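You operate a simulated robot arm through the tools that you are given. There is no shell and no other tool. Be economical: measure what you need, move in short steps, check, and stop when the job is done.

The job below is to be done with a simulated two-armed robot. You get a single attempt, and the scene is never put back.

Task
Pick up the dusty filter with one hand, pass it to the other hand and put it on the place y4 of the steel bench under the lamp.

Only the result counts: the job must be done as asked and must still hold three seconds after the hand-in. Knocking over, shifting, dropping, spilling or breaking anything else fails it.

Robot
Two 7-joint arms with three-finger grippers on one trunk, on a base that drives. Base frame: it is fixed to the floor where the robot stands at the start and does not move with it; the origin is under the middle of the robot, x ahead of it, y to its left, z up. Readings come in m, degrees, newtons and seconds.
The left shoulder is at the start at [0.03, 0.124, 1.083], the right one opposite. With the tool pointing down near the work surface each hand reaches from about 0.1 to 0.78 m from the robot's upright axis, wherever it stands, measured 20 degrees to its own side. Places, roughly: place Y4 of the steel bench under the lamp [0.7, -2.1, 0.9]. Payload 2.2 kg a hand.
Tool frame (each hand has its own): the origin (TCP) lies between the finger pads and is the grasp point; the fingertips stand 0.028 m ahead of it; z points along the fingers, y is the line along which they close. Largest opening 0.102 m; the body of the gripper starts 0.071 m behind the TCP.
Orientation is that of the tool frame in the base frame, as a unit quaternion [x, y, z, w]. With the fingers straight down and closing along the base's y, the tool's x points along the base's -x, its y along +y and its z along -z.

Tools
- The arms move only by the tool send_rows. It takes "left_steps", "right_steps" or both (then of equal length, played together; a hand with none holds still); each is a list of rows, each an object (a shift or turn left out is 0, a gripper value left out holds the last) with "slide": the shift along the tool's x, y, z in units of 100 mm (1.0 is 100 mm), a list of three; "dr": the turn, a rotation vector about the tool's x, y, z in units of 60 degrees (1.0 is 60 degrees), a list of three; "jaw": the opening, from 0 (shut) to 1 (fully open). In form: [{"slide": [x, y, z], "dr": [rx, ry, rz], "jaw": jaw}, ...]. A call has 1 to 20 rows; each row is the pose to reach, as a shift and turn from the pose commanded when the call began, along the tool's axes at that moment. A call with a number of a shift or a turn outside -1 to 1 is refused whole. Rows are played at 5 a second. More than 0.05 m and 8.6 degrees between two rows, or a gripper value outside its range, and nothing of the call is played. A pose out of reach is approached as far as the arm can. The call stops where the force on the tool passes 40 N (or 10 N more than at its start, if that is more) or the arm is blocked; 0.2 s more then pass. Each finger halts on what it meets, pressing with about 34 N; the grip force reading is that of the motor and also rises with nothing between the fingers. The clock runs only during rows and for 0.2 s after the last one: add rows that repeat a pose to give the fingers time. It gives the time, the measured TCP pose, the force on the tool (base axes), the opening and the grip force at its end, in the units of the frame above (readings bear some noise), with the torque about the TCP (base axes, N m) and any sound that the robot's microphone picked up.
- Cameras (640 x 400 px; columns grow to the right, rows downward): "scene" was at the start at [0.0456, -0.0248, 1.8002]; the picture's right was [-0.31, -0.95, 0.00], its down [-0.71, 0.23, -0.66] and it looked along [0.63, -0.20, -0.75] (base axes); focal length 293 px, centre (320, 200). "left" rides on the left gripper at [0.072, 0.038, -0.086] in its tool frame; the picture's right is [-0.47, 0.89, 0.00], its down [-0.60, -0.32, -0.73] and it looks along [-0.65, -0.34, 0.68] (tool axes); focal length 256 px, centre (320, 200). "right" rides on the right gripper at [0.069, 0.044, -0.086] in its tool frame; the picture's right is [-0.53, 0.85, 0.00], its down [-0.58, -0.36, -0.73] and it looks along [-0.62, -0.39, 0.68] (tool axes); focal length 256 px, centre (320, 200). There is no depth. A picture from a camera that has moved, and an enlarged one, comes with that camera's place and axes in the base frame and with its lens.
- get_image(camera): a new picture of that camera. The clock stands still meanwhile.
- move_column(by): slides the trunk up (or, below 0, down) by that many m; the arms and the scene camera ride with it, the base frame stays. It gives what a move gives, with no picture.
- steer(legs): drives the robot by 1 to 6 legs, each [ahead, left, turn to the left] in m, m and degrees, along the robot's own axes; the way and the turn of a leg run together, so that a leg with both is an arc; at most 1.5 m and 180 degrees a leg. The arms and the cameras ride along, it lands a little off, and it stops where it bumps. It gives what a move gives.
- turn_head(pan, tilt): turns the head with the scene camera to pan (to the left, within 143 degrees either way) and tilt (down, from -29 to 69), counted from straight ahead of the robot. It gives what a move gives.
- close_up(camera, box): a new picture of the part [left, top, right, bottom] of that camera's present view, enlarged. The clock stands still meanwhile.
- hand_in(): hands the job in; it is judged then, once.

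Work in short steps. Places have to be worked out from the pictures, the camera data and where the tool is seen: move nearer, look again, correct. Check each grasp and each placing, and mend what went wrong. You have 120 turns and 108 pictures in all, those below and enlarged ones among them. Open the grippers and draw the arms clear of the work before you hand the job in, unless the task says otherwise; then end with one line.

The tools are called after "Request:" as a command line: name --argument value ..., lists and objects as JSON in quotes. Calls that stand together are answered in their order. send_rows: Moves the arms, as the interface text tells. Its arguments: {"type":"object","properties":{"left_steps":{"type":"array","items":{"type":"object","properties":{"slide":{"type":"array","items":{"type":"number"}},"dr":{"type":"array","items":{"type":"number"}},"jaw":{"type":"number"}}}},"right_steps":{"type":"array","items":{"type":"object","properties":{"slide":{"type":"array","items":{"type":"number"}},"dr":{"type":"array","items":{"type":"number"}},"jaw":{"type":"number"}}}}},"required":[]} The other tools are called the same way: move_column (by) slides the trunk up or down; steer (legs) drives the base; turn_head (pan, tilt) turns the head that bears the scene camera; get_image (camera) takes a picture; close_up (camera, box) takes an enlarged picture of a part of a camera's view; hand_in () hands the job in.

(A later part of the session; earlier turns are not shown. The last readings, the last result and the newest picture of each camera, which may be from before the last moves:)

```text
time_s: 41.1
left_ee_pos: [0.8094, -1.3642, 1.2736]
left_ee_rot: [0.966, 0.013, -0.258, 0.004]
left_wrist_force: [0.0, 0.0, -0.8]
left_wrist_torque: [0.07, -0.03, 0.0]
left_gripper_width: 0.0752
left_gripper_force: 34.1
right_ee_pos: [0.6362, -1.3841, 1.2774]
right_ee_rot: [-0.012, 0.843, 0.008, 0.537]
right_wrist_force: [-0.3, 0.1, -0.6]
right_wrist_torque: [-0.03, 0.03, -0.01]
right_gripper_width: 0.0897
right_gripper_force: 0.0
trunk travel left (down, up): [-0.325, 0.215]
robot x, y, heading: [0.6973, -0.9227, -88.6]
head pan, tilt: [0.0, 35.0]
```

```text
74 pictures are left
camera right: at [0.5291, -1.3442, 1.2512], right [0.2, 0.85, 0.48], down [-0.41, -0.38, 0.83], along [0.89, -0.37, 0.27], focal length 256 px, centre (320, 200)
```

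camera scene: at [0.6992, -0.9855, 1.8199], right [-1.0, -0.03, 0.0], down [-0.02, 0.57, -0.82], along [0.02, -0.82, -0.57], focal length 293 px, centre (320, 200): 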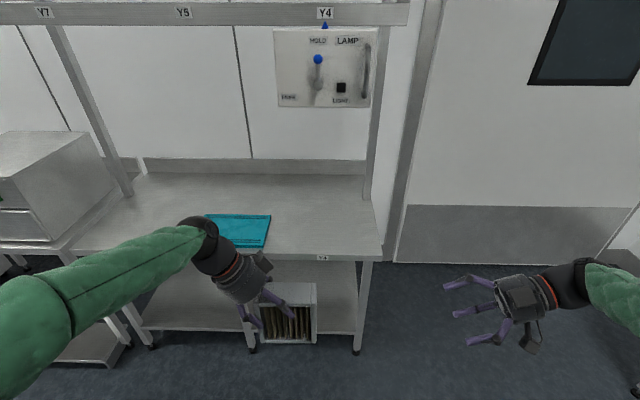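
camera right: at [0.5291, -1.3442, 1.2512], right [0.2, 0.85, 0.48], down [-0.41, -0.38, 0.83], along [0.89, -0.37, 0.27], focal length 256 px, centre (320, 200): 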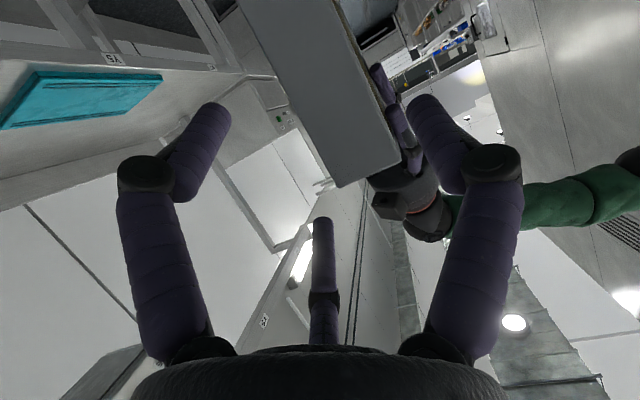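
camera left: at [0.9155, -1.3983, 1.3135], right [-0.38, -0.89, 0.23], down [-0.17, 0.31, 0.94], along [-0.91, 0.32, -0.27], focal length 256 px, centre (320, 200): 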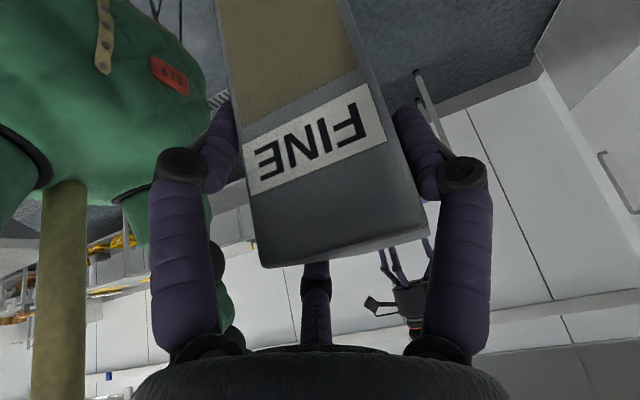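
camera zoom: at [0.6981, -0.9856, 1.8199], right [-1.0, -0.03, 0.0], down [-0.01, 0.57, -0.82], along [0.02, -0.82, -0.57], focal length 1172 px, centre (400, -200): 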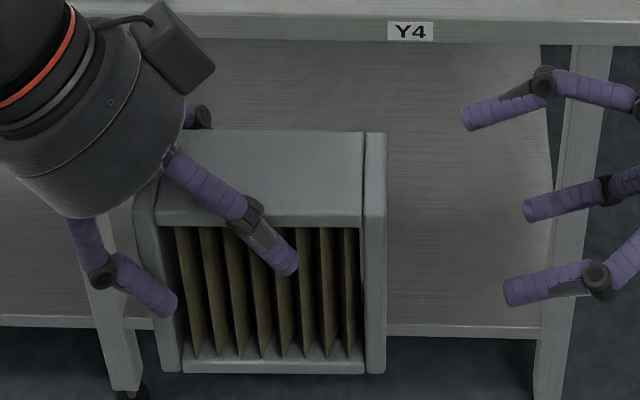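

The filter spans y −1.350…−1.405, so the right hand must shift about 8 mm farther ahead for clearance. I shift, then advance half way and look.

Request:
send_rows --right_steps '[{"slide": [0, -0.08, 0], "jaw": 0.95}, {"slide": [0, -0.09, 0.2], "jaw": 0.95}, {"slide": [0, -0.095, 0.4], "jaw": 0.95}, {"slide": [0, -0.1, 0.6], "jaw": 0.95}, {"slide": [0, -0.1, 0.6], "jaw": 0.95}]'

Request:
close_up --camera "scene" --box '[220, 250, 380, 350]'

Request:
get_image --camera "right"

Request:
get_image --camera "left"

```text
time_s: 42.3
left_ee_pos: [0.8095, -1.3624, 1.2741]
left_ee_rot: [0.966, 0.012, -0.258, 0.003]
left_wrist_force: [-0.3, 0.3, -1.5]
left_wrist_torque: [0.03, -0.06, 0.0]
left_gripper_width: 0.0751
left_gripper_force: 33.6
right_ee_pos: [0.6916, -1.3942, 1.2526]
right_ee_rot: [-0.012, 0.844, 0.007, 0.537]
right_wrist_force: [0.4, 0.2, -0.3]
right_wrist_torque: [0.01, 0.03, 0.0]
right_gripper_width: 0.0965
right_gripper_force: 0.0
trunk travel left (down, up): [-0.325, 0.215]
robot x, y, heading: [0.697, -0.9268, -88.5]
head pan, tilt: [0.0, 35.0]
```

```text
4.00 times, centred on (300, 300) of scene
camera zoom: at [0.6984, -0.9857, 1.8198], right [-1.0, -0.03, 0.0], down [-0.01, 0.57, -0.82], along [0.02, -0.82, -0.57], focal length 1172 px, centre (400, -200)
```

zoom: 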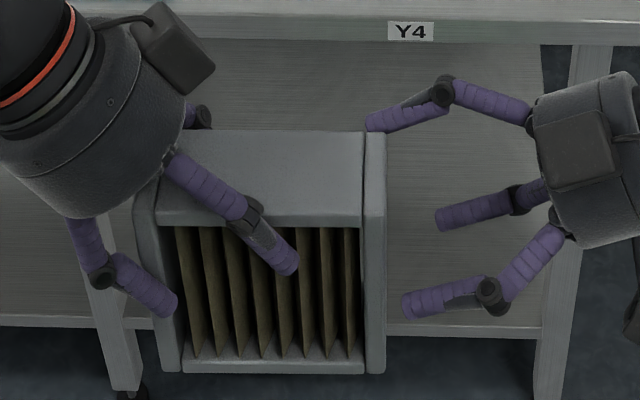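

```text
72 pictures are left
camera right: at [0.5834, -1.3543, 1.2254], right [0.2, 0.85, 0.48], down [-0.41, -0.38, 0.83], along [0.89, -0.37, 0.27], focal length 256 px, centre (320, 200)
```

right: 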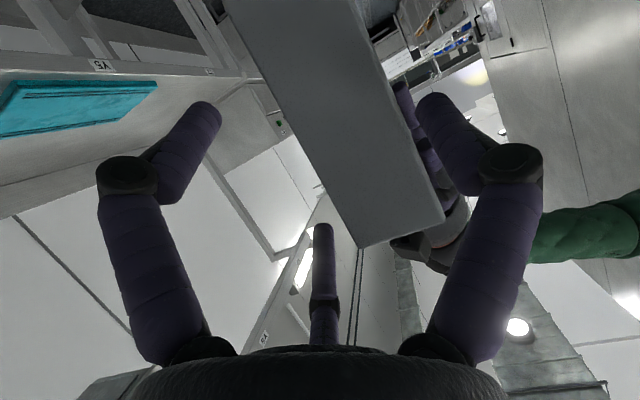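

```text
71 pictures are left
camera left: at [0.9153, -1.3983, 1.3133], right [-0.38, -0.9, 0.23], down [-0.17, 0.31, 0.94], along [-0.91, 0.32, -0.27], focal length 256 px, centre (320, 200)
```

left: 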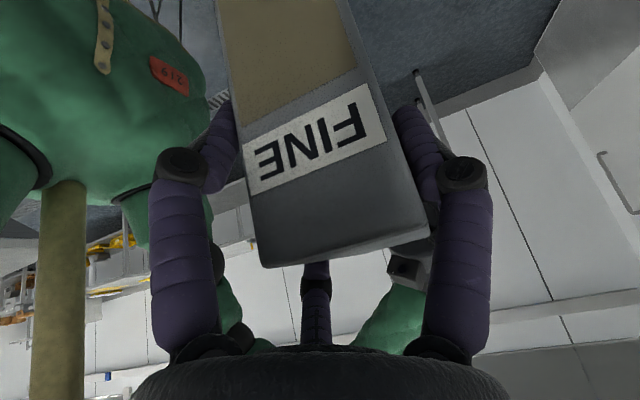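

Fingers straddle the end with small clearance on both sides. I advance the last ~40 mm with a 3 mm correction.

Request:
send_rows --right_steps '[{"slide": [0, 0.03, 0]}, {"slide": [0, 0.03, 0.14]}, {"slide": [0, 0.03, 0.28]}, {"slide": [0, 0.03, 0.4]}, {"slide": [0, 0.03, 0.4]}]'

Request:
close_up --camera "scene" --box '[220, 250, 380, 350]'

Request:
get_image --camera "right"

```text
time_s: 43.5
left_ee_pos: [0.8098, -1.364, 1.275]
left_ee_rot: [0.966, 0.012, -0.259, 0.003]
left_wrist_force: [0.4, 0.8, -2.5]
left_wrist_torque: [0.05, -0.06, 0.01]
left_gripper_width: 0.0753
left_gripper_force: 33.8
right_ee_pos: [0.7266, -1.39, 1.2316]
right_ee_rot: [-0.012, 0.844, 0.007, 0.536]
right_wrist_force: [-0.2, -0.2, -0.6]
right_wrist_torque: [0.03, 0.02, -0.01]
right_gripper_width: 0.0968
right_gripper_force: 0.0
trunk travel left (down, up): [-0.325, 0.215]
robot x, y, heading: [0.6947, -0.9254, -88.6]
head pan, tilt: [0.0, 35.0]
```

```text
4.00 times, centred on (300, 300) of scene
camera zoom: at [0.6986, -0.9857, 1.8198], right [-1.0, -0.03, 0.0], down [-0.01, 0.57, -0.82], along [0.02, -0.82, -0.57], focal length 1172 px, centre (400, -200)
```

zoom: 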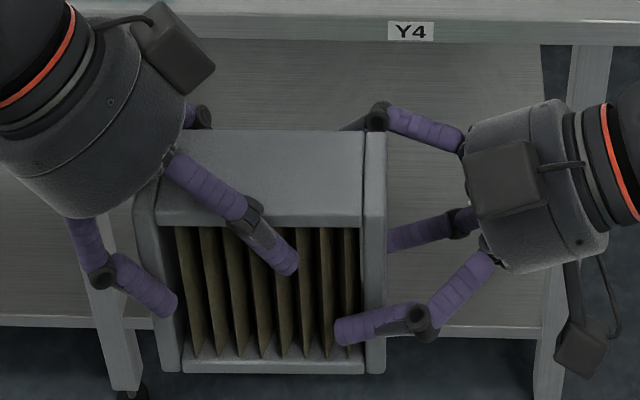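

```text
69 pictures are left
camera right: at [0.6195, -1.3503, 1.2065], right [0.2, 0.85, 0.48], down [-0.41, -0.38, 0.83], along [0.89, -0.37, 0.27], focal length 256 px, centre (320, 200)
```

right: 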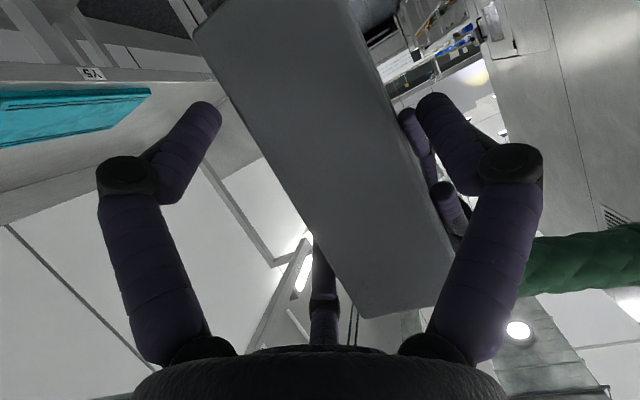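

Both sides overlap the filter's end by about 2 cm and the filter is light (~2 N), so I close the right gripper.

Request:
send_rows --right_steps '[{"jaw": 0.7}, {"jaw": 0.5}, {"jaw": 0.2}, {"jaw": 0.2}, {"jaw": 0.2}]'

Request:
close_up --camera "scene" --box '[220, 250, 380, 350]'

Request:
get_image --camera "right"

```text
time_s: 44.7
left_ee_pos: [0.8104, -1.3641, 1.2745]
left_ee_rot: [0.966, 0.013, -0.258, 0.004]
left_wrist_force: [12.6, -21.2, -8.7]
left_wrist_torque: [-0.62, -0.54, 0.91]
left_gripper_width: 0.0752
left_gripper_force: 34.0
right_ee_pos: [0.7267, -1.3907, 1.231]
right_ee_rot: [-0.013, 0.843, 0.008, 0.537]
right_wrist_force: [-12.3, 20.7, 5.3]
right_wrist_torque: [-0.08, -0.54, 1.09]
right_gripper_width: 0.0752
right_gripper_force: 34.1
trunk travel left (down, up): [-0.325, 0.215]
robot x, y, heading: [0.6971, -0.9286, -88.5]
head pan, tilt: [0.0, 35.0]
```

```text
4.00 times, centred on (300, 300) of scene
camera zoom: at [0.6989, -0.9858, 1.8198], right [-1.0, -0.03, 0.0], down [-0.02, 0.57, -0.82], along [0.02, -0.82, -0.57], focal length 1172 px, centre (400, -200)
```

zoom: 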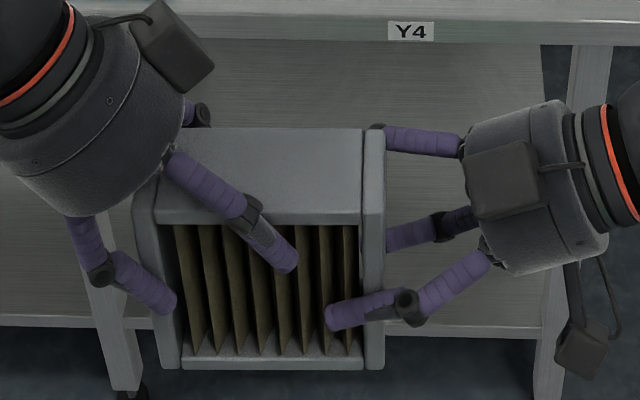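

```text
67 pictures are left
camera right: at [0.6196, -1.3498, 1.2064], right [0.2, 0.85, 0.48], down [-0.41, -0.38, 0.83], along [0.89, -0.36, 0.27], focal length 256 px, centre (320, 200)
```

right: 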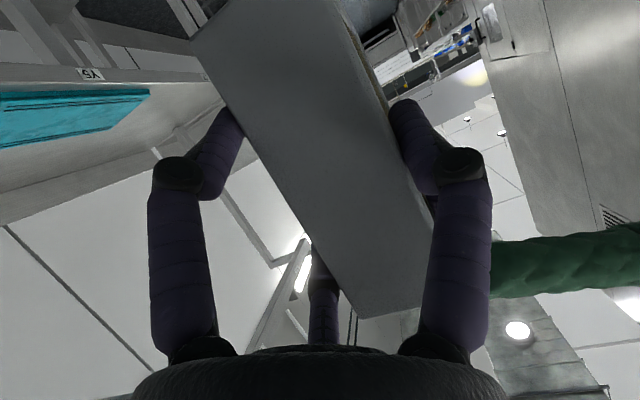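

Both hands hold the filter, with about 24 N of internal strain. I relieve it with a tiny shift of the right hand before letting go on the left.

Request:
send_rows --right_steps '[{"slide": [0, 0.01, -0.005]}, {"slide": [0, 0.02, -0.01]}, {"slide": [0, 0.03, -0.015]}, {"slide": [0, 0.03, -0.015]}]'

```text
time_s: 45.7
left_ee_pos: [0.8087, -1.3641, 1.2757]
left_ee_rot: [0.966, 0.011, -0.26, 0.003]
left_wrist_force: [6.0, 1.0, 14.2]
left_wrist_torque: [-0.43, 0.3, -0.08]
left_gripper_width: 0.0751
left_gripper_force: 33.9
right_ee_pos: [0.7264, -1.3881, 1.2341]
right_ee_rot: [-0.01, 0.844, 0.007, 0.536]
right_wrist_force: [-5.1, -0.8, -13.6]
right_wrist_torque: [0.03, 0.73, 0.19]
right_gripper_width: 0.0753
right_gripper_force: 34.3
trunk travel left (down, up): [-0.325, 0.215]
robot x, y, heading: [0.6945, -0.9293, -88.5]
head pan, tilt: [0.0, 35.0]
```

The y strain is gone; some z strain remains, so I lower the right hand slightly and then open the left gripper just enough.

Request:
send_rows --right_steps '[{"slide": [0.008, 0, -0.005]}, {"slide": [0.015, 0, -0.005]}, {"slide": [0.015, 0, -0.005]}]'

Request:
send_rows --left_steps '[{"jaw": 0.78}, {"jaw": 0.85}, {"jaw": 0.95}, {"jaw": 0.95}]'

Request:
close_up --camera "scene" --box '[220, 250, 380, 350]'

```text
time_s: 46.5
left_ee_pos: [0.8088, -1.3629, 1.2749]
left_ee_rot: [0.965, 0.012, -0.26, 0.003]
left_wrist_force: [-8.2, 12.2, 22.5]
left_wrist_torque: [-0.26, 0.99, -0.54]
left_gripper_width: 0.0753
left_gripper_force: 34.5
right_ee_pos: [0.7241, -1.3884, 1.2325]
right_ee_rot: [-0.01, 0.843, 0.007, 0.537]
right_wrist_force: [9.1, -10.9, -21.5]
right_wrist_torque: [0.16, 1.31, -0.64]
right_gripper_width: 0.0753
right_gripper_force: 33.6
trunk travel left (down, up): [-0.325, 0.215]
robot x, y, heading: [0.6962, -0.9292, -88.5]
head pan, tilt: [0.0, 35.0]
```

```text
time_s: 47.5
left_ee_pos: [0.81, -1.3632, 1.2742]
left_ee_rot: [0.966, 0.012, -0.259, 0.003]
left_wrist_force: [-0.4, -0.6, 0.8]
left_wrist_torque: [-0.04, 0.01, -0.02]
left_gripper_width: 0.0966
left_gripper_force: 0.1
right_ee_pos: [0.7251, -1.3876, 1.233]
right_ee_rot: [-0.011, 0.843, 0.007, 0.537]
right_wrist_force: [0.7, -0.6, -2.7]
right_wrist_torque: [-0.04, 0.05, 0.03]
right_gripper_width: 0.0752
right_gripper_force: 33.7
trunk travel left (down, up): [-0.325, 0.215]
robot x, y, heading: [0.6943, -0.9274, -88.5]
head pan, tilt: [0.0, 35.0]
```

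```text
4.00 times, centred on (300, 300) of scene
camera zoom: at [0.6988, -0.9858, 1.8198], right [-1.0, -0.03, 0.0], down [-0.02, 0.57, -0.82], along [0.02, -0.82, -0.57], focal length 1172 px, centre (400, -200)
```

zoom: 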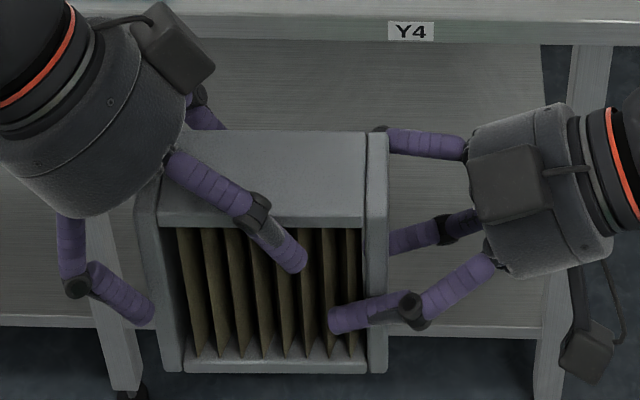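

The right hand now carries the filter alone (−2.7 N). I open the left fully and withdraw it along its axis.

Request:
send_rows --left_steps '[{"jaw": 1.0}, {"slide": [0, 0, -0.15]}, {"slide": [0, 0, -0.35]}, {"slide": [0, 0, -0.65]}, {"slide": [0, 0, -1.0]}, {"slide": [0, 0, -1.0]}]'

Request:
get_image --camera "scene"

```text
time_s: 48.9
left_ee_pos: [0.8622, -1.3644, 1.3618]
left_ee_rot: [0.966, 0.012, -0.258, 0.002]
left_wrist_force: [-0.8, -0.7, -1.1]
left_wrist_torque: [0.01, 0.02, 0.01]
left_gripper_width: 0.1021
left_gripper_force: 0.1
right_ee_pos: [0.7247, -1.3883, 1.2335]
right_ee_rot: [-0.012, 0.843, 0.008, 0.537]
right_wrist_force: [0.0, -0.4, -2.0]
right_wrist_torque: [0.0, 0.05, 0.0]
right_gripper_width: 0.0755
right_gripper_force: 34.0
trunk travel left (down, up): [-0.325, 0.215]
robot x, y, heading: [0.6958, -0.93, -88.7]
head pan, tilt: [0.0, 35.0]
```

```text
65 pictures are left
camera scene: at [0.6985, -0.986, 1.8198], right [-1.0, -0.03, 0.0], down [-0.01, 0.57, -0.82], along [0.02, -0.82, -0.57], focal length 293 px, centre (320, 200)
```

scene: 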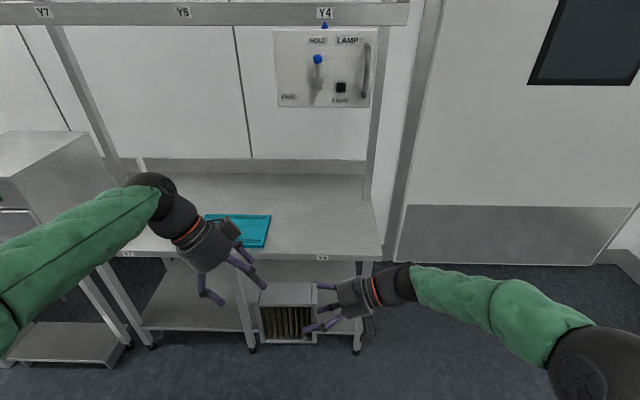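

The handover succeeded. I pull the left arm back and aside, then drive ahead 0.3 m and re-check the distance to the bench.

Request:
send_rows --left_steps '[{"slide": [0.15, -0.17, -0.08]}, {"slide": [0.29, -0.34, -0.17]}, {"slide": [0.44, -0.5, -0.25]}, {"slide": [0.58, -0.67, -0.33]}, {"slide": [0.72, -0.84, -0.42]}, {"slide": [0.866, -1.0, -0.5]}, {"slide": [0.866, -1.0, -0.5]}]'

Request:
steer --legs '[[0.3, -0.09, 0]]'

Request:
turn_head --pan 0 --tilt 45

Request:
get_image --camera "scene"

```text
time_s: 50.5
left_ee_pos: [0.9587, -1.2601, 1.3603]
left_ee_rot: [0.966, 0.012, -0.259, 0.003]
left_wrist_force: [-0.1, 0.1, -0.1]
left_wrist_torque: [0.03, 0.0, -0.04]
left_gripper_width: 0.1022
left_gripper_force: 0.1
right_ee_pos: [0.7242, -1.3871, 1.2337]
right_ee_rot: [-0.012, 0.844, 0.008, 0.537]
right_wrist_force: [-0.1, -1.0, -2.5]
right_wrist_torque: [-0.03, 0.12, 0.01]
right_gripper_width: 0.0754
right_gripper_force: 34.3
trunk travel left (down, up): [-0.325, 0.215]
robot x, y, heading: [0.6951, -0.926, -88.4]
head pan, tilt: [0.0, 35.0]
```

```text
time_s: 52.6
left_ee_pos: [0.878, -1.5631, 1.36]
left_ee_rot: [0.966, 0.014, -0.259, 0.004]
left_wrist_force: [0.8, -0.4, -0.8]
left_wrist_torque: [0.02, 0.01, -0.02]
left_gripper_width: 0.102
left_gripper_force: 0.0
right_ee_pos: [0.6458, -1.6903, 1.2335]
right_ee_rot: [-0.012, 0.843, 0.008, 0.537]
right_wrist_force: [-1.2, -0.5, -2.2]
right_wrist_torque: [0.01, 0.12, 0.0]
right_gripper_width: 0.0755
right_gripper_force: 34.3
trunk travel left (down, up): [-0.325, 0.215]
robot x, y, heading: [0.6211, -1.2306, -88.3]
head pan, tilt: [0.0, 35.0]
```

```text
time_s: 53.3
left_ee_pos: [0.8774, -1.5622, 1.3599]
left_ee_rot: [0.966, 0.013, -0.259, 0.004]
left_wrist_force: [-0.8, -0.4, 0.6]
left_wrist_torque: [0.01, -0.04, 0.0]
left_gripper_width: 0.1022
left_gripper_force: 0.0
right_ee_pos: [0.6449, -1.6907, 1.2342]
right_ee_rot: [-0.013, 0.843, 0.008, 0.538]
right_wrist_force: [-1.0, -0.9, -1.3]
right_wrist_torque: [-0.02, 0.11, -0.04]
right_gripper_width: 0.0755
right_gripper_force: 34.1
trunk travel left (down, up): [-0.325, 0.215]
robot x, y, heading: [0.6188, -1.2323, -88.2]
head pan, tilt: [0.0, 45.0]
```

```text
64 pictures are left
camera scene: at [0.618, -1.2826, 1.8051], right [-1.0, -0.03, 0.0], down [-0.02, 0.71, -0.71], along [0.02, -0.71, -0.71], focal length 293 px, centre (320, 200)
```

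scene: 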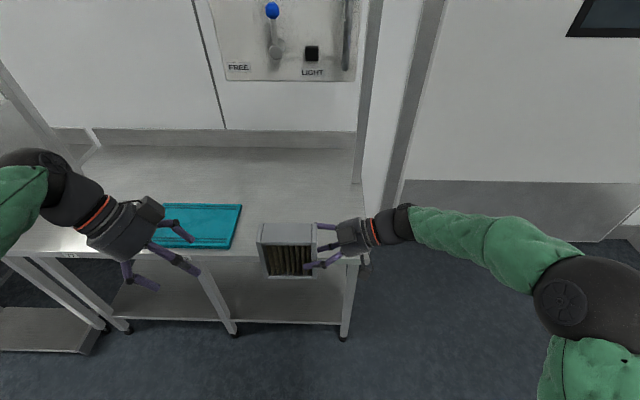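

Lamp bottom triangulates to z≈1.51 at y≈−1.98, plenty above. I drive 0.2 m nearer, and look down at the base clearance.

Request:
steer --legs '[[0.2, -0.007, 0]]'

Request:
turn_head --pan 0 --tilt 66

Request:
get_image --camera "scene"

```text
time_s: 54.9
left_ee_pos: [0.876, -1.7624, 1.3606]
left_ee_rot: [0.966, 0.012, -0.259, 0.002]
left_wrist_force: [-0.1, -0.2, 0.0]
left_wrist_torque: [0.04, -0.02, -0.03]
left_gripper_width: 0.1019
left_gripper_force: 0.1
right_ee_pos: [0.642, -1.8906, 1.233]
right_ee_rot: [-0.011, 0.843, 0.008, 0.537]
right_wrist_force: [1.2, 0.5, -2.1]
right_wrist_torque: [-0.01, 0.07, 0.03]
right_gripper_width: 0.0752
right_gripper_force: 33.8
trunk travel left (down, up): [-0.325, 0.215]
robot x, y, heading: [0.6131, -1.4258, -88.7]
head pan, tilt: [0.0, 45.0]
```

```text
time_s: 55.7
left_ee_pos: [0.8748, -1.7617, 1.36]
left_ee_rot: [0.966, 0.012, -0.259, 0.003]
left_wrist_force: [-0.3, 0.9, -0.2]
left_wrist_torque: [-0.04, 0.0, 0.02]
left_gripper_width: 0.102
left_gripper_force: 0.0
right_ee_pos: [0.6425, -1.8896, 1.233]
right_ee_rot: [-0.011, 0.843, 0.007, 0.537]
right_wrist_force: [0.5, -0.4, -2.2]
right_wrist_torque: [-0.01, 0.13, 0.0]
right_gripper_width: 0.0749
right_gripper_force: 34.1
trunk travel left (down, up): [-0.325, 0.215]
robot x, y, heading: [0.6153, -1.4304, -88.5]
head pan, tilt: [0.0, 66.0]
```

```text
63 pictures are left
camera scene: at [0.6156, -1.4592, 1.779], right [-1.0, -0.03, 0.0], down [-0.02, 0.91, -0.41], along [0.01, -0.41, -0.91], focal length 293 px, centre (320, 200)
```

scene: 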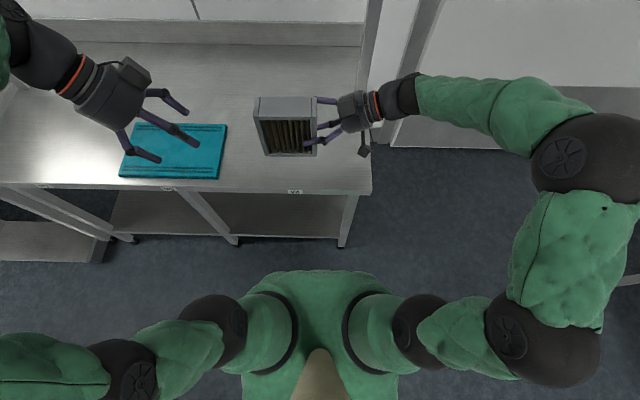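

The bench edge is still well ahead of the chest. I drive 0.06 m more and extend the right arm ahead 0.1 m at this height.

Request:
steer --legs '[[0.06, 0, 0]]'

Request:
send_rows --right_steps '[{"slide": [0, -0.2, 0]}, {"slide": [0, -0.4, 0]}, {"slide": [0, -0.6, 0]}, {"slide": [0, -0.8, 0]}, {"slide": [0, -1.0, 0]}, {"slide": [0, -1.0, 0]}]'

Request:
get_image --camera "scene"

```text
time_s: 56.7
left_ee_pos: [0.8749, -1.8238, 1.3593]
left_ee_rot: [0.966, 0.01, -0.259, 0.001]
left_wrist_force: [-0.2, -0.9, 0.1]
left_wrist_torque: [0.05, 0.0, -0.02]
left_gripper_width: 0.1019
left_gripper_force: 0.1
right_ee_pos: [0.6425, -1.9504, 1.233]
right_ee_rot: [-0.01, 0.843, 0.008, 0.537]
right_wrist_force: [-0.1, -0.9, -1.9]
right_wrist_torque: [0.0, 0.08, 0.05]
right_gripper_width: 0.0755
right_gripper_force: 34.0
trunk travel left (down, up): [-0.325, 0.215]
robot x, y, heading: [0.6154, -1.4876, -88.8]
head pan, tilt: [0.0, 66.0]
```

```text
time_s: 58.1
left_ee_pos: [0.876, -1.8218, 1.3602]
left_ee_rot: [0.966, 0.011, -0.259, 0.003]
left_wrist_force: [-0.8, -0.3, -0.3]
left_wrist_torque: [-0.01, 0.01, 0.01]
left_gripper_width: 0.1019
left_gripper_force: 0.0
right_ee_pos: [0.6445, -2.0506, 1.2343]
right_ee_rot: [-0.011, 0.843, 0.008, 0.538]
right_wrist_force: [-0.3, 1.1, -1.7]
right_wrist_torque: [-0.05, 0.11, -0.03]
right_gripper_width: 0.0749
right_gripper_force: 34.0
trunk travel left (down, up): [-0.325, 0.215]
robot x, y, heading: [0.6148, -1.4882, -88.9]
head pan, tilt: [0.0, 66.0]
```

```text
62 pictures are left
camera scene: at [0.6169, -1.518, 1.779], right [-1.0, -0.02, 0.0], down [-0.02, 0.91, -0.41], along [0.01, -0.41, -0.91], focal length 293 px, centre (320, 200)
```

scene: 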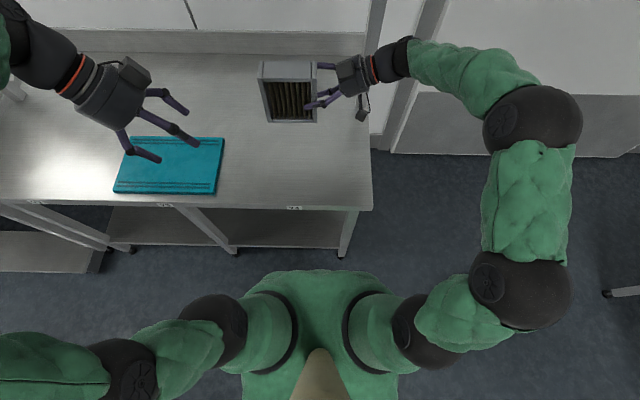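

The filter centre is at about (0.70, −2.04). I extend another 62 mm, then lower the trunk most of the way.

Request:
send_rows --right_steps '[{"slide": [0, -0.2, 0]}, {"slide": [0, -0.4, 0]}, {"slide": [0, -0.62, 0]}, {"slide": [0, -0.62, 0]}]'

Request:
move_column --by -0.15

Request:
get_image --camera "scene"

Request:
get_image --camera "left"

```text
time_s: 59.1
left_ee_pos: [0.8761, -1.8208, 1.3605]
left_ee_rot: [0.966, 0.01, -0.259, 0.002]
left_wrist_force: [0.7, -0.2, 0.4]
left_wrist_torque: [-0.01, 0.03, 0.01]
left_gripper_width: 0.1023
left_gripper_force: 0.0
right_ee_pos: [0.6459, -2.1087, 1.2334]
right_ee_rot: [-0.009, 0.843, 0.005, 0.537]
right_wrist_force: [0.0, -0.2, -1.0]
right_wrist_torque: [-0.01, 0.09, -0.02]
right_gripper_width: 0.0752
right_gripper_force: 34.4
trunk travel left (down, up): [-0.325, 0.215]
robot x, y, heading: [0.6121, -1.4897, -88.6]
head pan, tilt: [0.0, 66.0]
```

```text
time_s: 60.8
left_ee_pos: [0.8753, -1.8217, 1.2112]
left_ee_rot: [0.966, 0.011, -0.259, 0.004]
left_wrist_force: [-0.2, 0.7, -0.1]
left_wrist_torque: [0.0, -0.01, 0.0]
left_gripper_width: 0.1022
left_gripper_force: 0.0
right_ee_pos: [0.6455, -2.1086, 1.0824]
right_ee_rot: [-0.01, 0.843, 0.007, 0.537]
right_wrist_force: [0.1, 0.0, -1.4]
right_wrist_torque: [-0.01, 0.11, 0.0]
right_gripper_width: 0.0755
right_gripper_force: 33.8
trunk travel left (down, up): [-0.175, 0.365]
robot x, y, heading: [0.6152, -1.4892, -88.6]
head pan, tilt: [0.0, 66.0]
```

```text
61 pictures are left
camera scene: at [0.6169, -1.5186, 1.6291], right [-1.0, -0.02, 0.0], down [-0.02, 0.91, -0.41], along [0.01, -0.41, -0.91], focal length 293 px, centre (320, 200)
```

scene: 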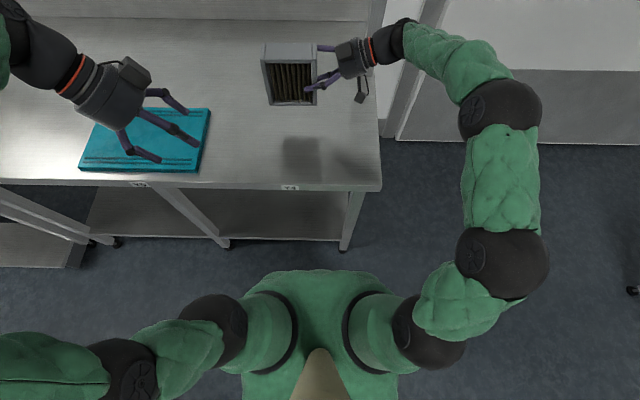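

```text
60 pictures are left
camera left: at [0.9817, -1.8565, 1.2489], right [-0.38, -0.89, 0.23], down [-0.16, 0.31, 0.94], along [-0.91, 0.32, -0.27], focal length 256 px, centre (320, 200)
```

left: 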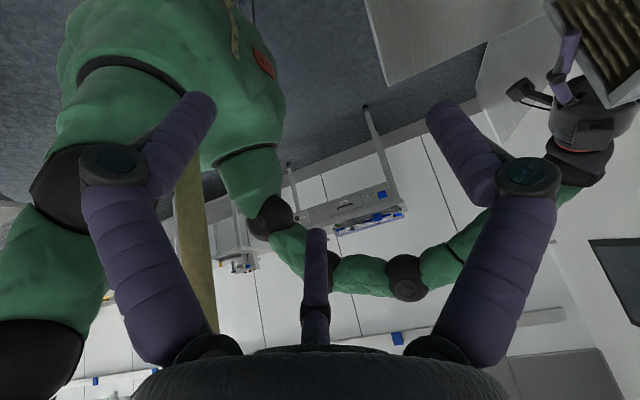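

The filter bottom is at about 0.998. I lower 0.065 m more by the column, then finish with the force-guarded arm.

Request:
move_column --by -0.065

Request:
close_up --camera "scene" --box '[220, 10, 420, 135]'

Request:
get_image --camera "right"

```text
time_s: 61.9
left_ee_pos: [0.8764, -1.8219, 1.1458]
left_ee_rot: [0.966, 0.011, -0.259, 0.003]
left_wrist_force: [0.2, -0.1, 0.0]
left_wrist_torque: [0.01, -0.02, 0.02]
left_gripper_width: 0.1018
left_gripper_force: 0.1
right_ee_pos: [0.6464, -2.108, 1.0173]
right_ee_rot: [-0.011, 0.843, 0.007, 0.538]
right_wrist_force: [-1.4, -0.4, -1.1]
right_wrist_torque: [-0.03, 0.15, -0.01]
right_gripper_width: 0.0754
right_gripper_force: 34.3
trunk travel left (down, up): [-0.11, 0.43]
robot x, y, heading: [0.6158, -1.4906, -88.8]
head pan, tilt: [0.0, 66.0]
```

```text
3.20 times, centred on (320, 72) of scene
camera zoom: at [0.6169, -1.5185, 1.5641], right [-1.0, -0.02, 0.0], down [-0.02, 0.91, -0.41], along [0.01, -0.41, -0.91], focal length 938 px, centre (320, 608)
```

zoom: 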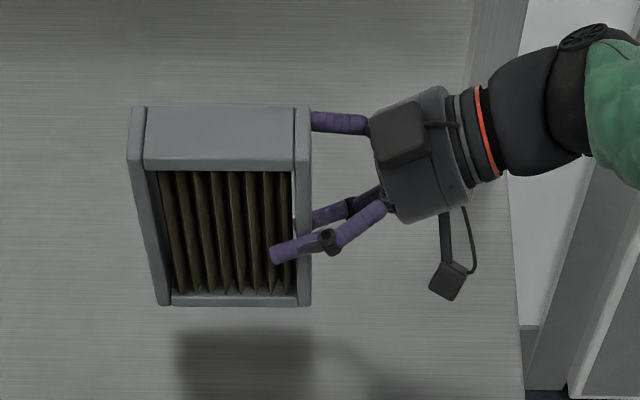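

```text
58 pictures are left
camera right: at [0.5391, -2.0677, 0.9926], right [0.2, 0.85, 0.48], down [-0.41, -0.38, 0.83], along [0.89, -0.37, 0.27], focal length 256 px, centre (320, 200)
```

right: 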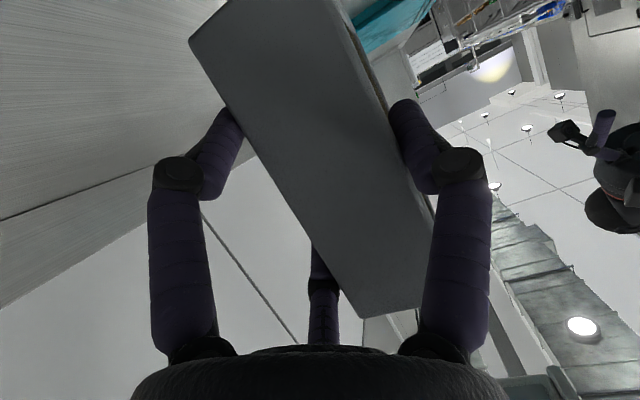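

Filter is level, centred near (0.70, −2.10), bottom about 3 cm above the bench. I lower 20 mm then go on in small steps watching the force.

Request:
send_rows --right_steps '[{"slide": [0.045, 0, 0.021]}, {"slide": [0.091, 0, 0.042]}, {"slide": [0.136, 0, 0.063]}, {"slide": [0.181, 0, 0.084]}, {"slide": [0.181, 0, 0.084]}]'

Request:
send_rows --right_steps '[{"slide": [0.018, 0, 0.008]}, {"slide": [0.036, 0, 0.017]}, {"slide": [0.045, 0, 0.021]}, {"slide": [0.045, 0, 0.021]}]'

```text
time_s: 63.1
left_ee_pos: [0.875, -1.8217, 1.1447]
left_ee_rot: [0.966, 0.011, -0.259, 0.003]
left_wrist_force: [0.5, 0.2, 0.0]
left_wrist_torque: [0.0, 0.0, 0.02]
left_gripper_width: 0.102
left_gripper_force: 0.0
right_ee_pos: [0.6474, -2.108, 0.9991]
right_ee_rot: [-0.01, 0.843, 0.007, 0.538]
right_wrist_force: [0.3, -0.1, -2.0]
right_wrist_torque: [-0.01, 0.09, -0.02]
right_gripper_width: 0.0754
right_gripper_force: 34.2
trunk travel left (down, up): [-0.11, 0.43]
robot x, y, heading: [0.6147, -1.4876, -88.8]
head pan, tilt: [0.0, 66.0]
```

```text
time_s: 64.1
left_ee_pos: [0.876, -1.8218, 1.1442]
left_ee_rot: [0.966, 0.011, -0.259, 0.003]
left_wrist_force: [0.4, 0.1, -0.7]
left_wrist_torque: [-0.02, 0.02, -0.01]
left_gripper_width: 0.1023
left_gripper_force: 0.0
right_ee_pos: [0.6458, -2.1092, 0.993]
right_ee_rot: [-0.011, 0.843, 0.007, 0.537]
right_wrist_force: [0.4, -0.3, -0.8]
right_wrist_torque: [0.01, 0.11, 0.01]
right_gripper_width: 0.0755
right_gripper_force: 34.0
trunk travel left (down, up): [-0.11, 0.43]
robot x, y, heading: [0.6169, -1.485, -88.6]
head pan, tilt: [0.0, 66.0]
```

No contact yet; continuing down in 2 mm rows.

Request:
send_rows --right_steps '[{"slide": [0.018, 0, 0.008]}, {"slide": [0.036, 0, 0.017]}, {"slide": [0.045, 0, 0.021]}, {"slide": [0.045, 0, 0.021]}]'

Request:
get_image --camera "scene"

```text
time_s: 65.1
left_ee_pos: [0.876, -1.8205, 1.145]
left_ee_rot: [0.966, 0.011, -0.259, 0.003]
left_wrist_force: [-0.1, 0.4, 0.3]
left_wrist_torque: [-0.01, 0.0, 0.01]
left_gripper_width: 0.1021
left_gripper_force: 0.1
right_ee_pos: [0.6474, -2.1091, 0.9867]
right_ee_rot: [-0.01, 0.844, 0.007, 0.537]
right_wrist_force: [0.0, -0.1, -2.7]
right_wrist_torque: [0.02, 0.08, -0.01]
right_gripper_width: 0.0752
right_gripper_force: 34.2
trunk travel left (down, up): [-0.11, 0.43]
robot x, y, heading: [0.6172, -1.4926, -88.8]
head pan, tilt: [0.0, 66.0]
```

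```text
57 pictures are left
camera scene: at [0.617, -1.5188, 1.5639], right [-1.0, -0.02, 0.0], down [-0.02, 0.91, -0.41], along [0.01, -0.41, -0.91], focal length 293 px, centre (320, 200)
```

scene: 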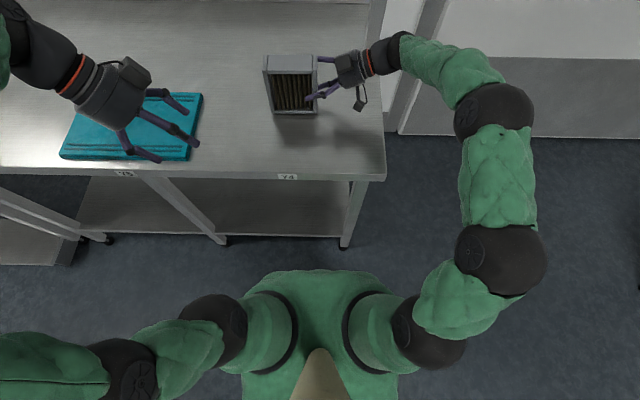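

Still hanging just above. I step down again with small rows.

Request:
send_rows --right_steps '[{"slide": [0.018, 0, 0.008]}, {"slide": [0.036, 0, 0.017]}, {"slide": [0.045, 0, 0.021]}, {"slide": [0.045, 0, 0.021]}]'

Request:
close_up --camera "scene" --box '[240, 30, 400, 130]'

```text
time_s: 66.1
left_ee_pos: [0.8762, -1.8213, 1.1447]
left_ee_rot: [0.966, 0.011, -0.258, 0.004]
left_wrist_force: [0.6, -0.2, 0.7]
left_wrist_torque: [-0.04, 0.01, 0.04]
left_gripper_width: 0.1021
left_gripper_force: 0.1
right_ee_pos: [0.6468, -2.1095, 0.9833]
right_ee_rot: [-0.011, 0.843, 0.007, 0.537]
right_wrist_force: [-0.5, 0.4, -1.5]
right_wrist_torque: [-0.02, 0.1, -0.02]
right_gripper_width: 0.0753
right_gripper_force: 34.1
trunk travel left (down, up): [-0.11, 0.43]
robot x, y, heading: [0.6174, -1.4862, -88.8]
head pan, tilt: [0.0, 66.0]
```

```text
4.00 times, centred on (320, 80) of scene
camera zoom: at [0.617, -1.5188, 1.5639], right [-1.0, -0.02, 0.0], down [-0.02, 0.91, -0.41], along [0.01, -0.41, -0.91], focal length 1172 px, centre (320, 680)
```

zoom: 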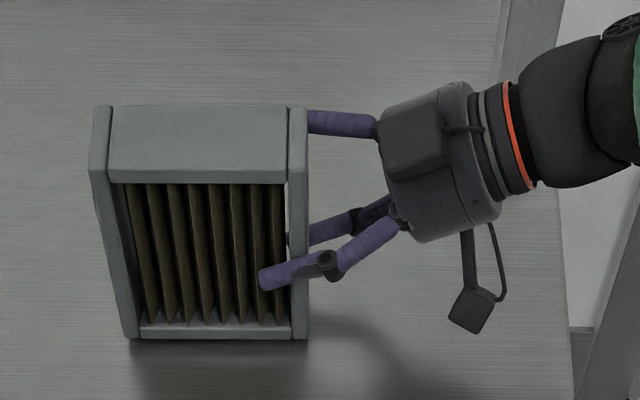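

Still a small gap by the shadow; continuing another 6 mm.

Request:
send_rows --right_steps '[{"slide": [0.018, 0, 0.008]}, {"slide": [0.036, 0, 0.017]}, {"slide": [0.054, 0, 0.025]}, {"slide": [0.054, 0, 0.025]}]'

Request:
close_up --camera "scene" --box '[240, 30, 400, 130]'

```text
time_s: 67.1
left_ee_pos: [0.8759, -1.8215, 1.1441]
left_ee_rot: [0.966, 0.011, -0.259, 0.002]
left_wrist_force: [-0.7, -0.1, 0.4]
left_wrist_torque: [0.01, 0.02, -0.06]
left_gripper_width: 0.1024
left_gripper_force: 0.0
right_ee_pos: [0.6465, -2.1078, 0.9766]
right_ee_rot: [-0.011, 0.843, 0.008, 0.537]
right_wrist_force: [-1.2, -0.4, -1.7]
right_wrist_torque: [-0.05, 0.11, 0.0]
right_gripper_width: 0.0752
right_gripper_force: 33.9
trunk travel left (down, up): [-0.11, 0.43]
robot x, y, heading: [0.6138, -1.491, -88.8]
head pan, tilt: [0.0, 66.0]
```

```text
4.00 times, centred on (320, 80) of scene
camera zoom: at [0.617, -1.5188, 1.5639], right [-1.0, -0.02, 0.0], down [-0.02, 0.91, -0.41], along [0.01, -0.41, -0.91], focal length 1172 px, centre (320, 680)
```

zoom: 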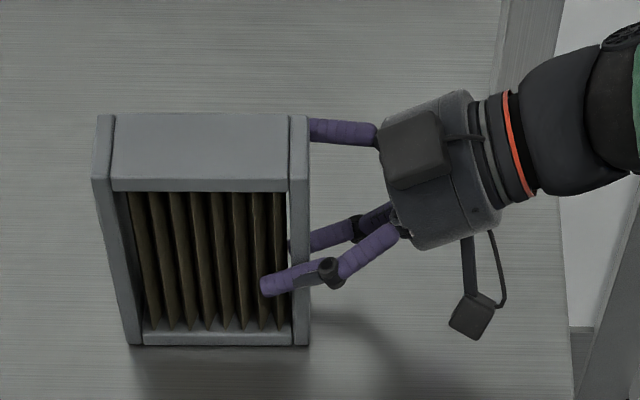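

No contact yet; another 6 mm.

Request:
send_rows --right_steps '[{"slide": [0.018, 0, 0.008]}, {"slide": [0.036, 0, 0.017]}, {"slide": [0.054, 0, 0.025]}, {"slide": [0.054, 0, 0.025]}]'

Request:
get_image --camera "right"

```text
time_s: 68.1
left_ee_pos: [0.8764, -1.8205, 1.1455]
left_ee_rot: [0.966, 0.01, -0.258, 0.002]
left_wrist_force: [0.2, 1.5, 0.4]
left_wrist_torque: [-0.01, 0.0, -0.02]
left_gripper_width: 0.1021
left_gripper_force: 0.1
right_ee_pos: [0.6471, -2.1086, 0.9752]
right_ee_rot: [-0.011, 0.842, 0.004, 0.539]
right_wrist_force: [2.8, -2.0, 22.7]
right_wrist_torque: [0.81, 0.17, -0.06]
right_gripper_width: 0.0756
right_gripper_force: 34.3
trunk travel left (down, up): [-0.11, 0.43]
robot x, y, heading: [0.616, -1.4874, -89.0]
head pan, tilt: [0.0, 66.0]
```

```text
54 pictures are left
camera right: at [0.5398, -2.0668, 0.9489], right [0.2, 0.85, 0.48], down [-0.41, -0.37, 0.83], along [0.89, -0.37, 0.28], focal length 256 px, centre (320, 200)
```

right: 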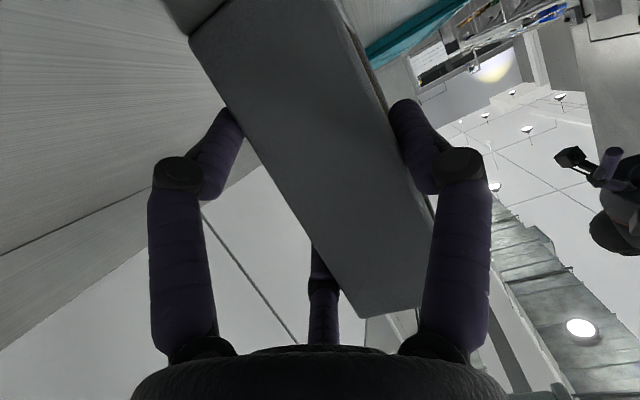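

Contact: 23 N upward at TCP z ≈ 0.975. I relax the press by 4 mm and view.

Request:
send_rows --right_steps '[{"slide": [-0.018, 0, -0.008]}, {"slide": [-0.036, 0, -0.017]}, {"slide": [-0.036, 0, -0.017]}]'

Request:
close_up --camera "scene" --box '[240, 30, 400, 130]'

```text
time_s: 68.9
left_ee_pos: [0.8762, -1.8208, 1.1452]
left_ee_rot: [0.966, 0.01, -0.259, 0.003]
left_wrist_force: [-0.6, 0.2, 0.0]
left_wrist_torque: [0.0, -0.01, 0.0]
left_gripper_width: 0.1019
left_gripper_force: 0.1
right_ee_pos: [0.6481, -2.1074, 0.9742]
right_ee_rot: [-0.012, 0.843, 0.007, 0.537]
right_wrist_force: [3.3, -5.7, 16.7]
right_wrist_torque: [0.09, -0.02, -0.06]
right_gripper_width: 0.0752
right_gripper_force: 33.9
trunk travel left (down, up): [-0.11, 0.43]
robot x, y, heading: [0.6142, -1.4862, -88.8]
head pan, tilt: [0.0, 66.0]
```

```text
4.00 times, centred on (320, 80) of scene
camera zoom: at [0.6174, -1.5179, 1.564], right [-1.0, -0.02, 0.0], down [-0.02, 0.91, -0.41], along [0.01, -0.41, -0.91], focal length 1172 px, centre (320, 680)
```

zoom: 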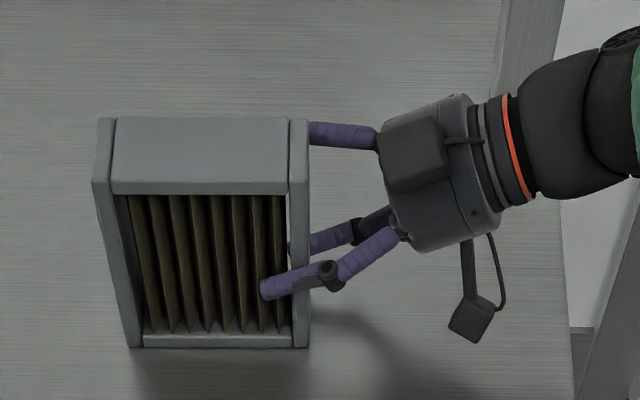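

Contact is flat (torque ~0). I relax slightly more and open the right gripper.

Request:
send_rows --right_steps '[{"slide": [-0.009, 0, -0.004]}, {"slide": [-0.009, 0, -0.004]}]'

Request:
send_rows --right_steps '[{"jaw": 0.76}, {"jaw": 0.79}, {"jaw": 0.82}, {"jaw": 0.86}, {"jaw": 0.9}, {"jaw": 0.9}]'

Request:
close_up --camera "scene" --box '[240, 30, 400, 130]'

Request:
get_image --camera "right"

```text
time_s: 69.5
left_ee_pos: [0.8768, -1.821, 1.1447]
left_ee_rot: [0.966, 0.01, -0.259, 0.004]
left_wrist_force: [-0.4, 0.4, -0.5]
left_wrist_torque: [-0.03, 0.0, -0.01]
left_gripper_width: 0.1021
left_gripper_force: 0.1
right_ee_pos: [0.6473, -2.1074, 0.9745]
right_ee_rot: [-0.01, 0.843, 0.007, 0.537]
right_wrist_force: [2.2, -2.0, 8.7]
right_wrist_torque: [-0.18, 0.0, 0.04]
right_gripper_width: 0.0753
right_gripper_force: 34.0
trunk travel left (down, up): [-0.11, 0.43]
robot x, y, heading: [0.6185, -1.4861, -88.7]
head pan, tilt: [0.0, 66.0]
```

```text
time_s: 70.9
left_ee_pos: [0.875, -1.821, 1.1453]
left_ee_rot: [0.966, 0.011, -0.26, 0.004]
left_wrist_force: [-0.4, 1.5, 0.1]
left_wrist_torque: [-0.01, -0.01, 0.0]
left_gripper_width: 0.1021
left_gripper_force: 0.1
right_ee_pos: [0.6475, -2.1084, 0.976]
right_ee_rot: [-0.011, 0.843, 0.008, 0.537]
right_wrist_force: [0.1, 0.2, 0.8]
right_wrist_torque: [0.0, 0.03, -0.02]
right_gripper_width: 0.0915
right_gripper_force: 0.0
trunk travel left (down, up): [-0.11, 0.43]
robot x, y, heading: [0.6133, -1.4905, -88.6]
head pan, tilt: [0.0, 66.0]
```

```text
4.00 times, centred on (320, 80) of scene
camera zoom: at [0.6169, -1.5186, 1.5639], right [-1.0, -0.02, 0.0], down [-0.02, 0.91, -0.41], along [0.01, -0.41, -0.91], focal length 1172 px, centre (320, 680)
```

zoom: 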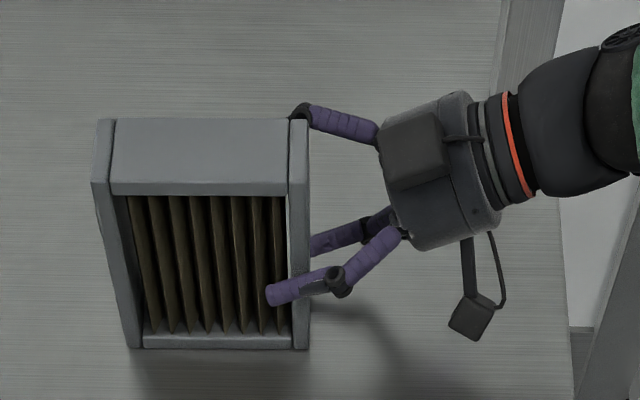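

```text
51 pictures are left
camera right: at [0.5393, -2.0675, 0.9502], right [0.2, 0.85, 0.48], down [-0.41, -0.38, 0.83], along [0.89, -0.37, 0.27], focal length 256 px, centre (320, 200)
```

right: 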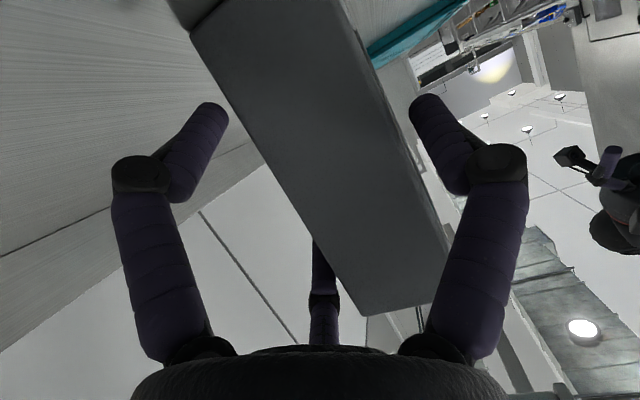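

The filter stands on its own with the fingers off both faces. I withdraw the right hand straight back along its axis.

Request:
send_rows --right_steps '[{"jaw": 0.95}, {"slide": [0, 0, -0.15]}, {"slide": [0, 0, -0.4]}, {"slide": [0, 0, -0.7]}, {"slide": [0, 0, -1.0]}, {"slide": [0, 0, -1.0]}]'

Request:
get_image --camera "scene"

Request:
get_image --camera "right"

```text
time_s: 72.3
left_ee_pos: [0.8752, -1.8207, 1.1456]
left_ee_rot: [0.966, 0.01, -0.259, 0.003]
left_wrist_force: [0.2, -0.1, 1.7]
left_wrist_torque: [0.03, 0.03, -0.01]
left_gripper_width: 0.1019
left_gripper_force: 0.1
right_ee_pos: [0.557, -2.1096, 1.0192]
right_ee_rot: [-0.012, 0.843, 0.008, 0.537]
right_wrist_force: [0.0, -0.3, -1.4]
right_wrist_torque: [0.03, 0.02, 0.0]
right_gripper_width: 0.0971
right_gripper_force: 0.1
trunk travel left (down, up): [-0.11, 0.43]
robot x, y, heading: [0.6134, -1.4908, -88.7]
head pan, tilt: [0.0, 66.0]
```

```text
50 pictures are left
camera scene: at [0.6171, -1.5187, 1.5639], right [-1.0, -0.02, 0.0], down [-0.02, 0.91, -0.41], along [0.01, -0.41, -0.91], focal length 293 px, centre (320, 200)
```

scene: 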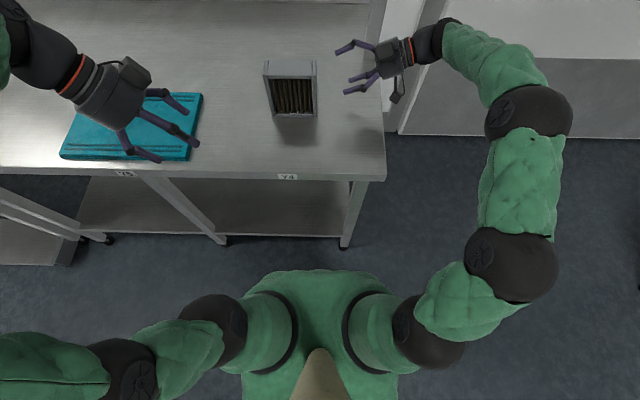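

```text
49 pictures are left
camera right: at [0.4497, -2.0687, 0.9937], right [0.2, 0.85, 0.48], down [-0.41, -0.38, 0.83], along [0.89, -0.37, 0.27], focal length 256 px, centre (320, 200)
```

right: 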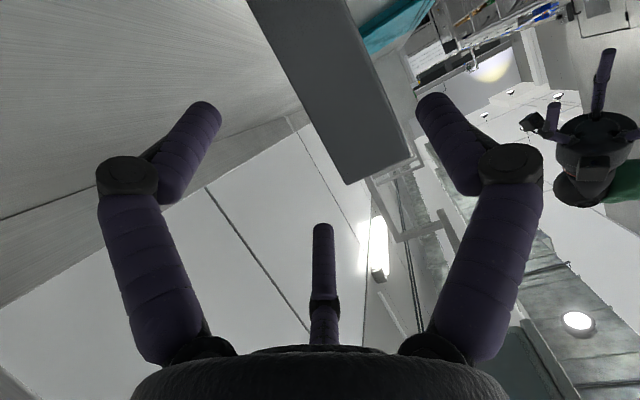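

The filter stands upright at about (0.70, −2.10), in line with Y4. I move the right hand a bit further away and back the robot off to clear both arms.

Request:
send_rows --right_steps '[{"slide": [0, 0.2, -0.2]}, {"slide": [0, 0.4, -0.4]}, {"slide": [0, 0.7, -0.6]}, {"slide": [0, 1.0, -0.6]}]'

Request:
steer --legs '[[-0.35, 0, 0]]'

Request:
turn_head --pan 0 --tilt 35

Request:
get_image --camera "scene"

```text
time_s: 73.3
left_ee_pos: [0.8767, -1.8201, 1.1453]
left_ee_rot: [0.966, 0.011, -0.258, 0.004]
left_wrist_force: [0.7, 0.8, 0.2]
left_wrist_torque: [0.0, 0.0, 0.03]
left_gripper_width: 0.102
left_gripper_force: 0.0
right_ee_pos: [0.4983, -2.0098, 1.0416]
right_ee_rot: [-0.011, 0.843, 0.006, 0.537]
right_wrist_force: [-0.3, 0.4, -0.3]
right_wrist_torque: [0.0, 0.02, -0.03]
right_gripper_width: 0.097
right_gripper_force: 0.0
trunk travel left (down, up): [-0.11, 0.43]
robot x, y, heading: [0.6135, -1.4856, -88.9]
head pan, tilt: [0.0, 66.0]
```

```text
time_s: 75.6
left_ee_pos: [0.8675, -1.4624, 1.1465]
left_ee_rot: [0.966, 0.015, -0.259, 0.003]
left_wrist_force: [0.6, -0.6, 0.2]
left_wrist_torque: [-0.03, 0.02, 0.01]
left_gripper_width: 0.102
left_gripper_force: 0.1
right_ee_pos: [0.4927, -1.6552, 1.043]
right_ee_rot: [-0.013, 0.844, 0.008, 0.537]
right_wrist_force: [0.2, 0.1, 1.3]
right_wrist_torque: [-0.02, 0.01, -0.01]
right_gripper_width: 0.0969
right_gripper_force: 0.0
trunk travel left (down, up): [-0.11, 0.43]
robot x, y, heading: [0.603, -1.1317, -88.1]
head pan, tilt: [0.0, 66.0]
```

```text
time_s: 76.5
left_ee_pos: [0.8681, -1.4632, 1.1454]
left_ee_rot: [0.966, 0.015, -0.258, 0.004]
left_wrist_force: [0.7, 0.2, -1.2]
left_wrist_torque: [0.01, -0.01, 0.02]
left_gripper_width: 0.102
left_gripper_force: 0.2
right_ee_pos: [0.4937, -1.6557, 1.0425]
right_ee_rot: [-0.013, 0.843, 0.009, 0.538]
right_wrist_force: [-0.2, 0.3, 0.6]
right_wrist_torque: [-0.01, -0.01, -0.02]
right_gripper_width: 0.097
right_gripper_force: 0.1
trunk travel left (down, up): [-0.11, 0.43]
robot x, y, heading: [0.6079, -1.1335, -88.3]
head pan, tilt: [0.0, 35.0]
```

```text
48 pictures are left
camera scene: at [0.6085, -1.1903, 1.6048], right [-1.0, -0.03, 0.0], down [-0.02, 0.57, -0.82], along [0.02, -0.82, -0.57], focal length 293 px, centre (320, 200)
```

scene: 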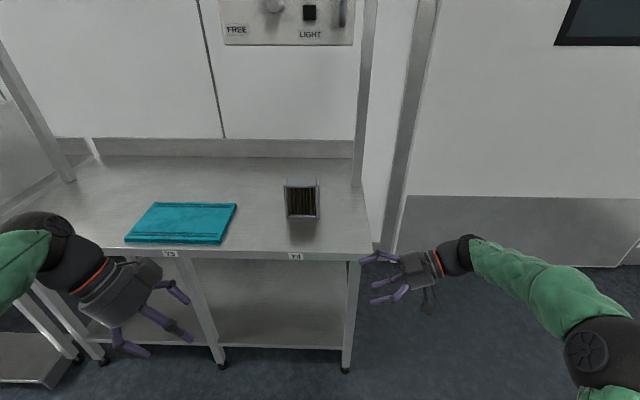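

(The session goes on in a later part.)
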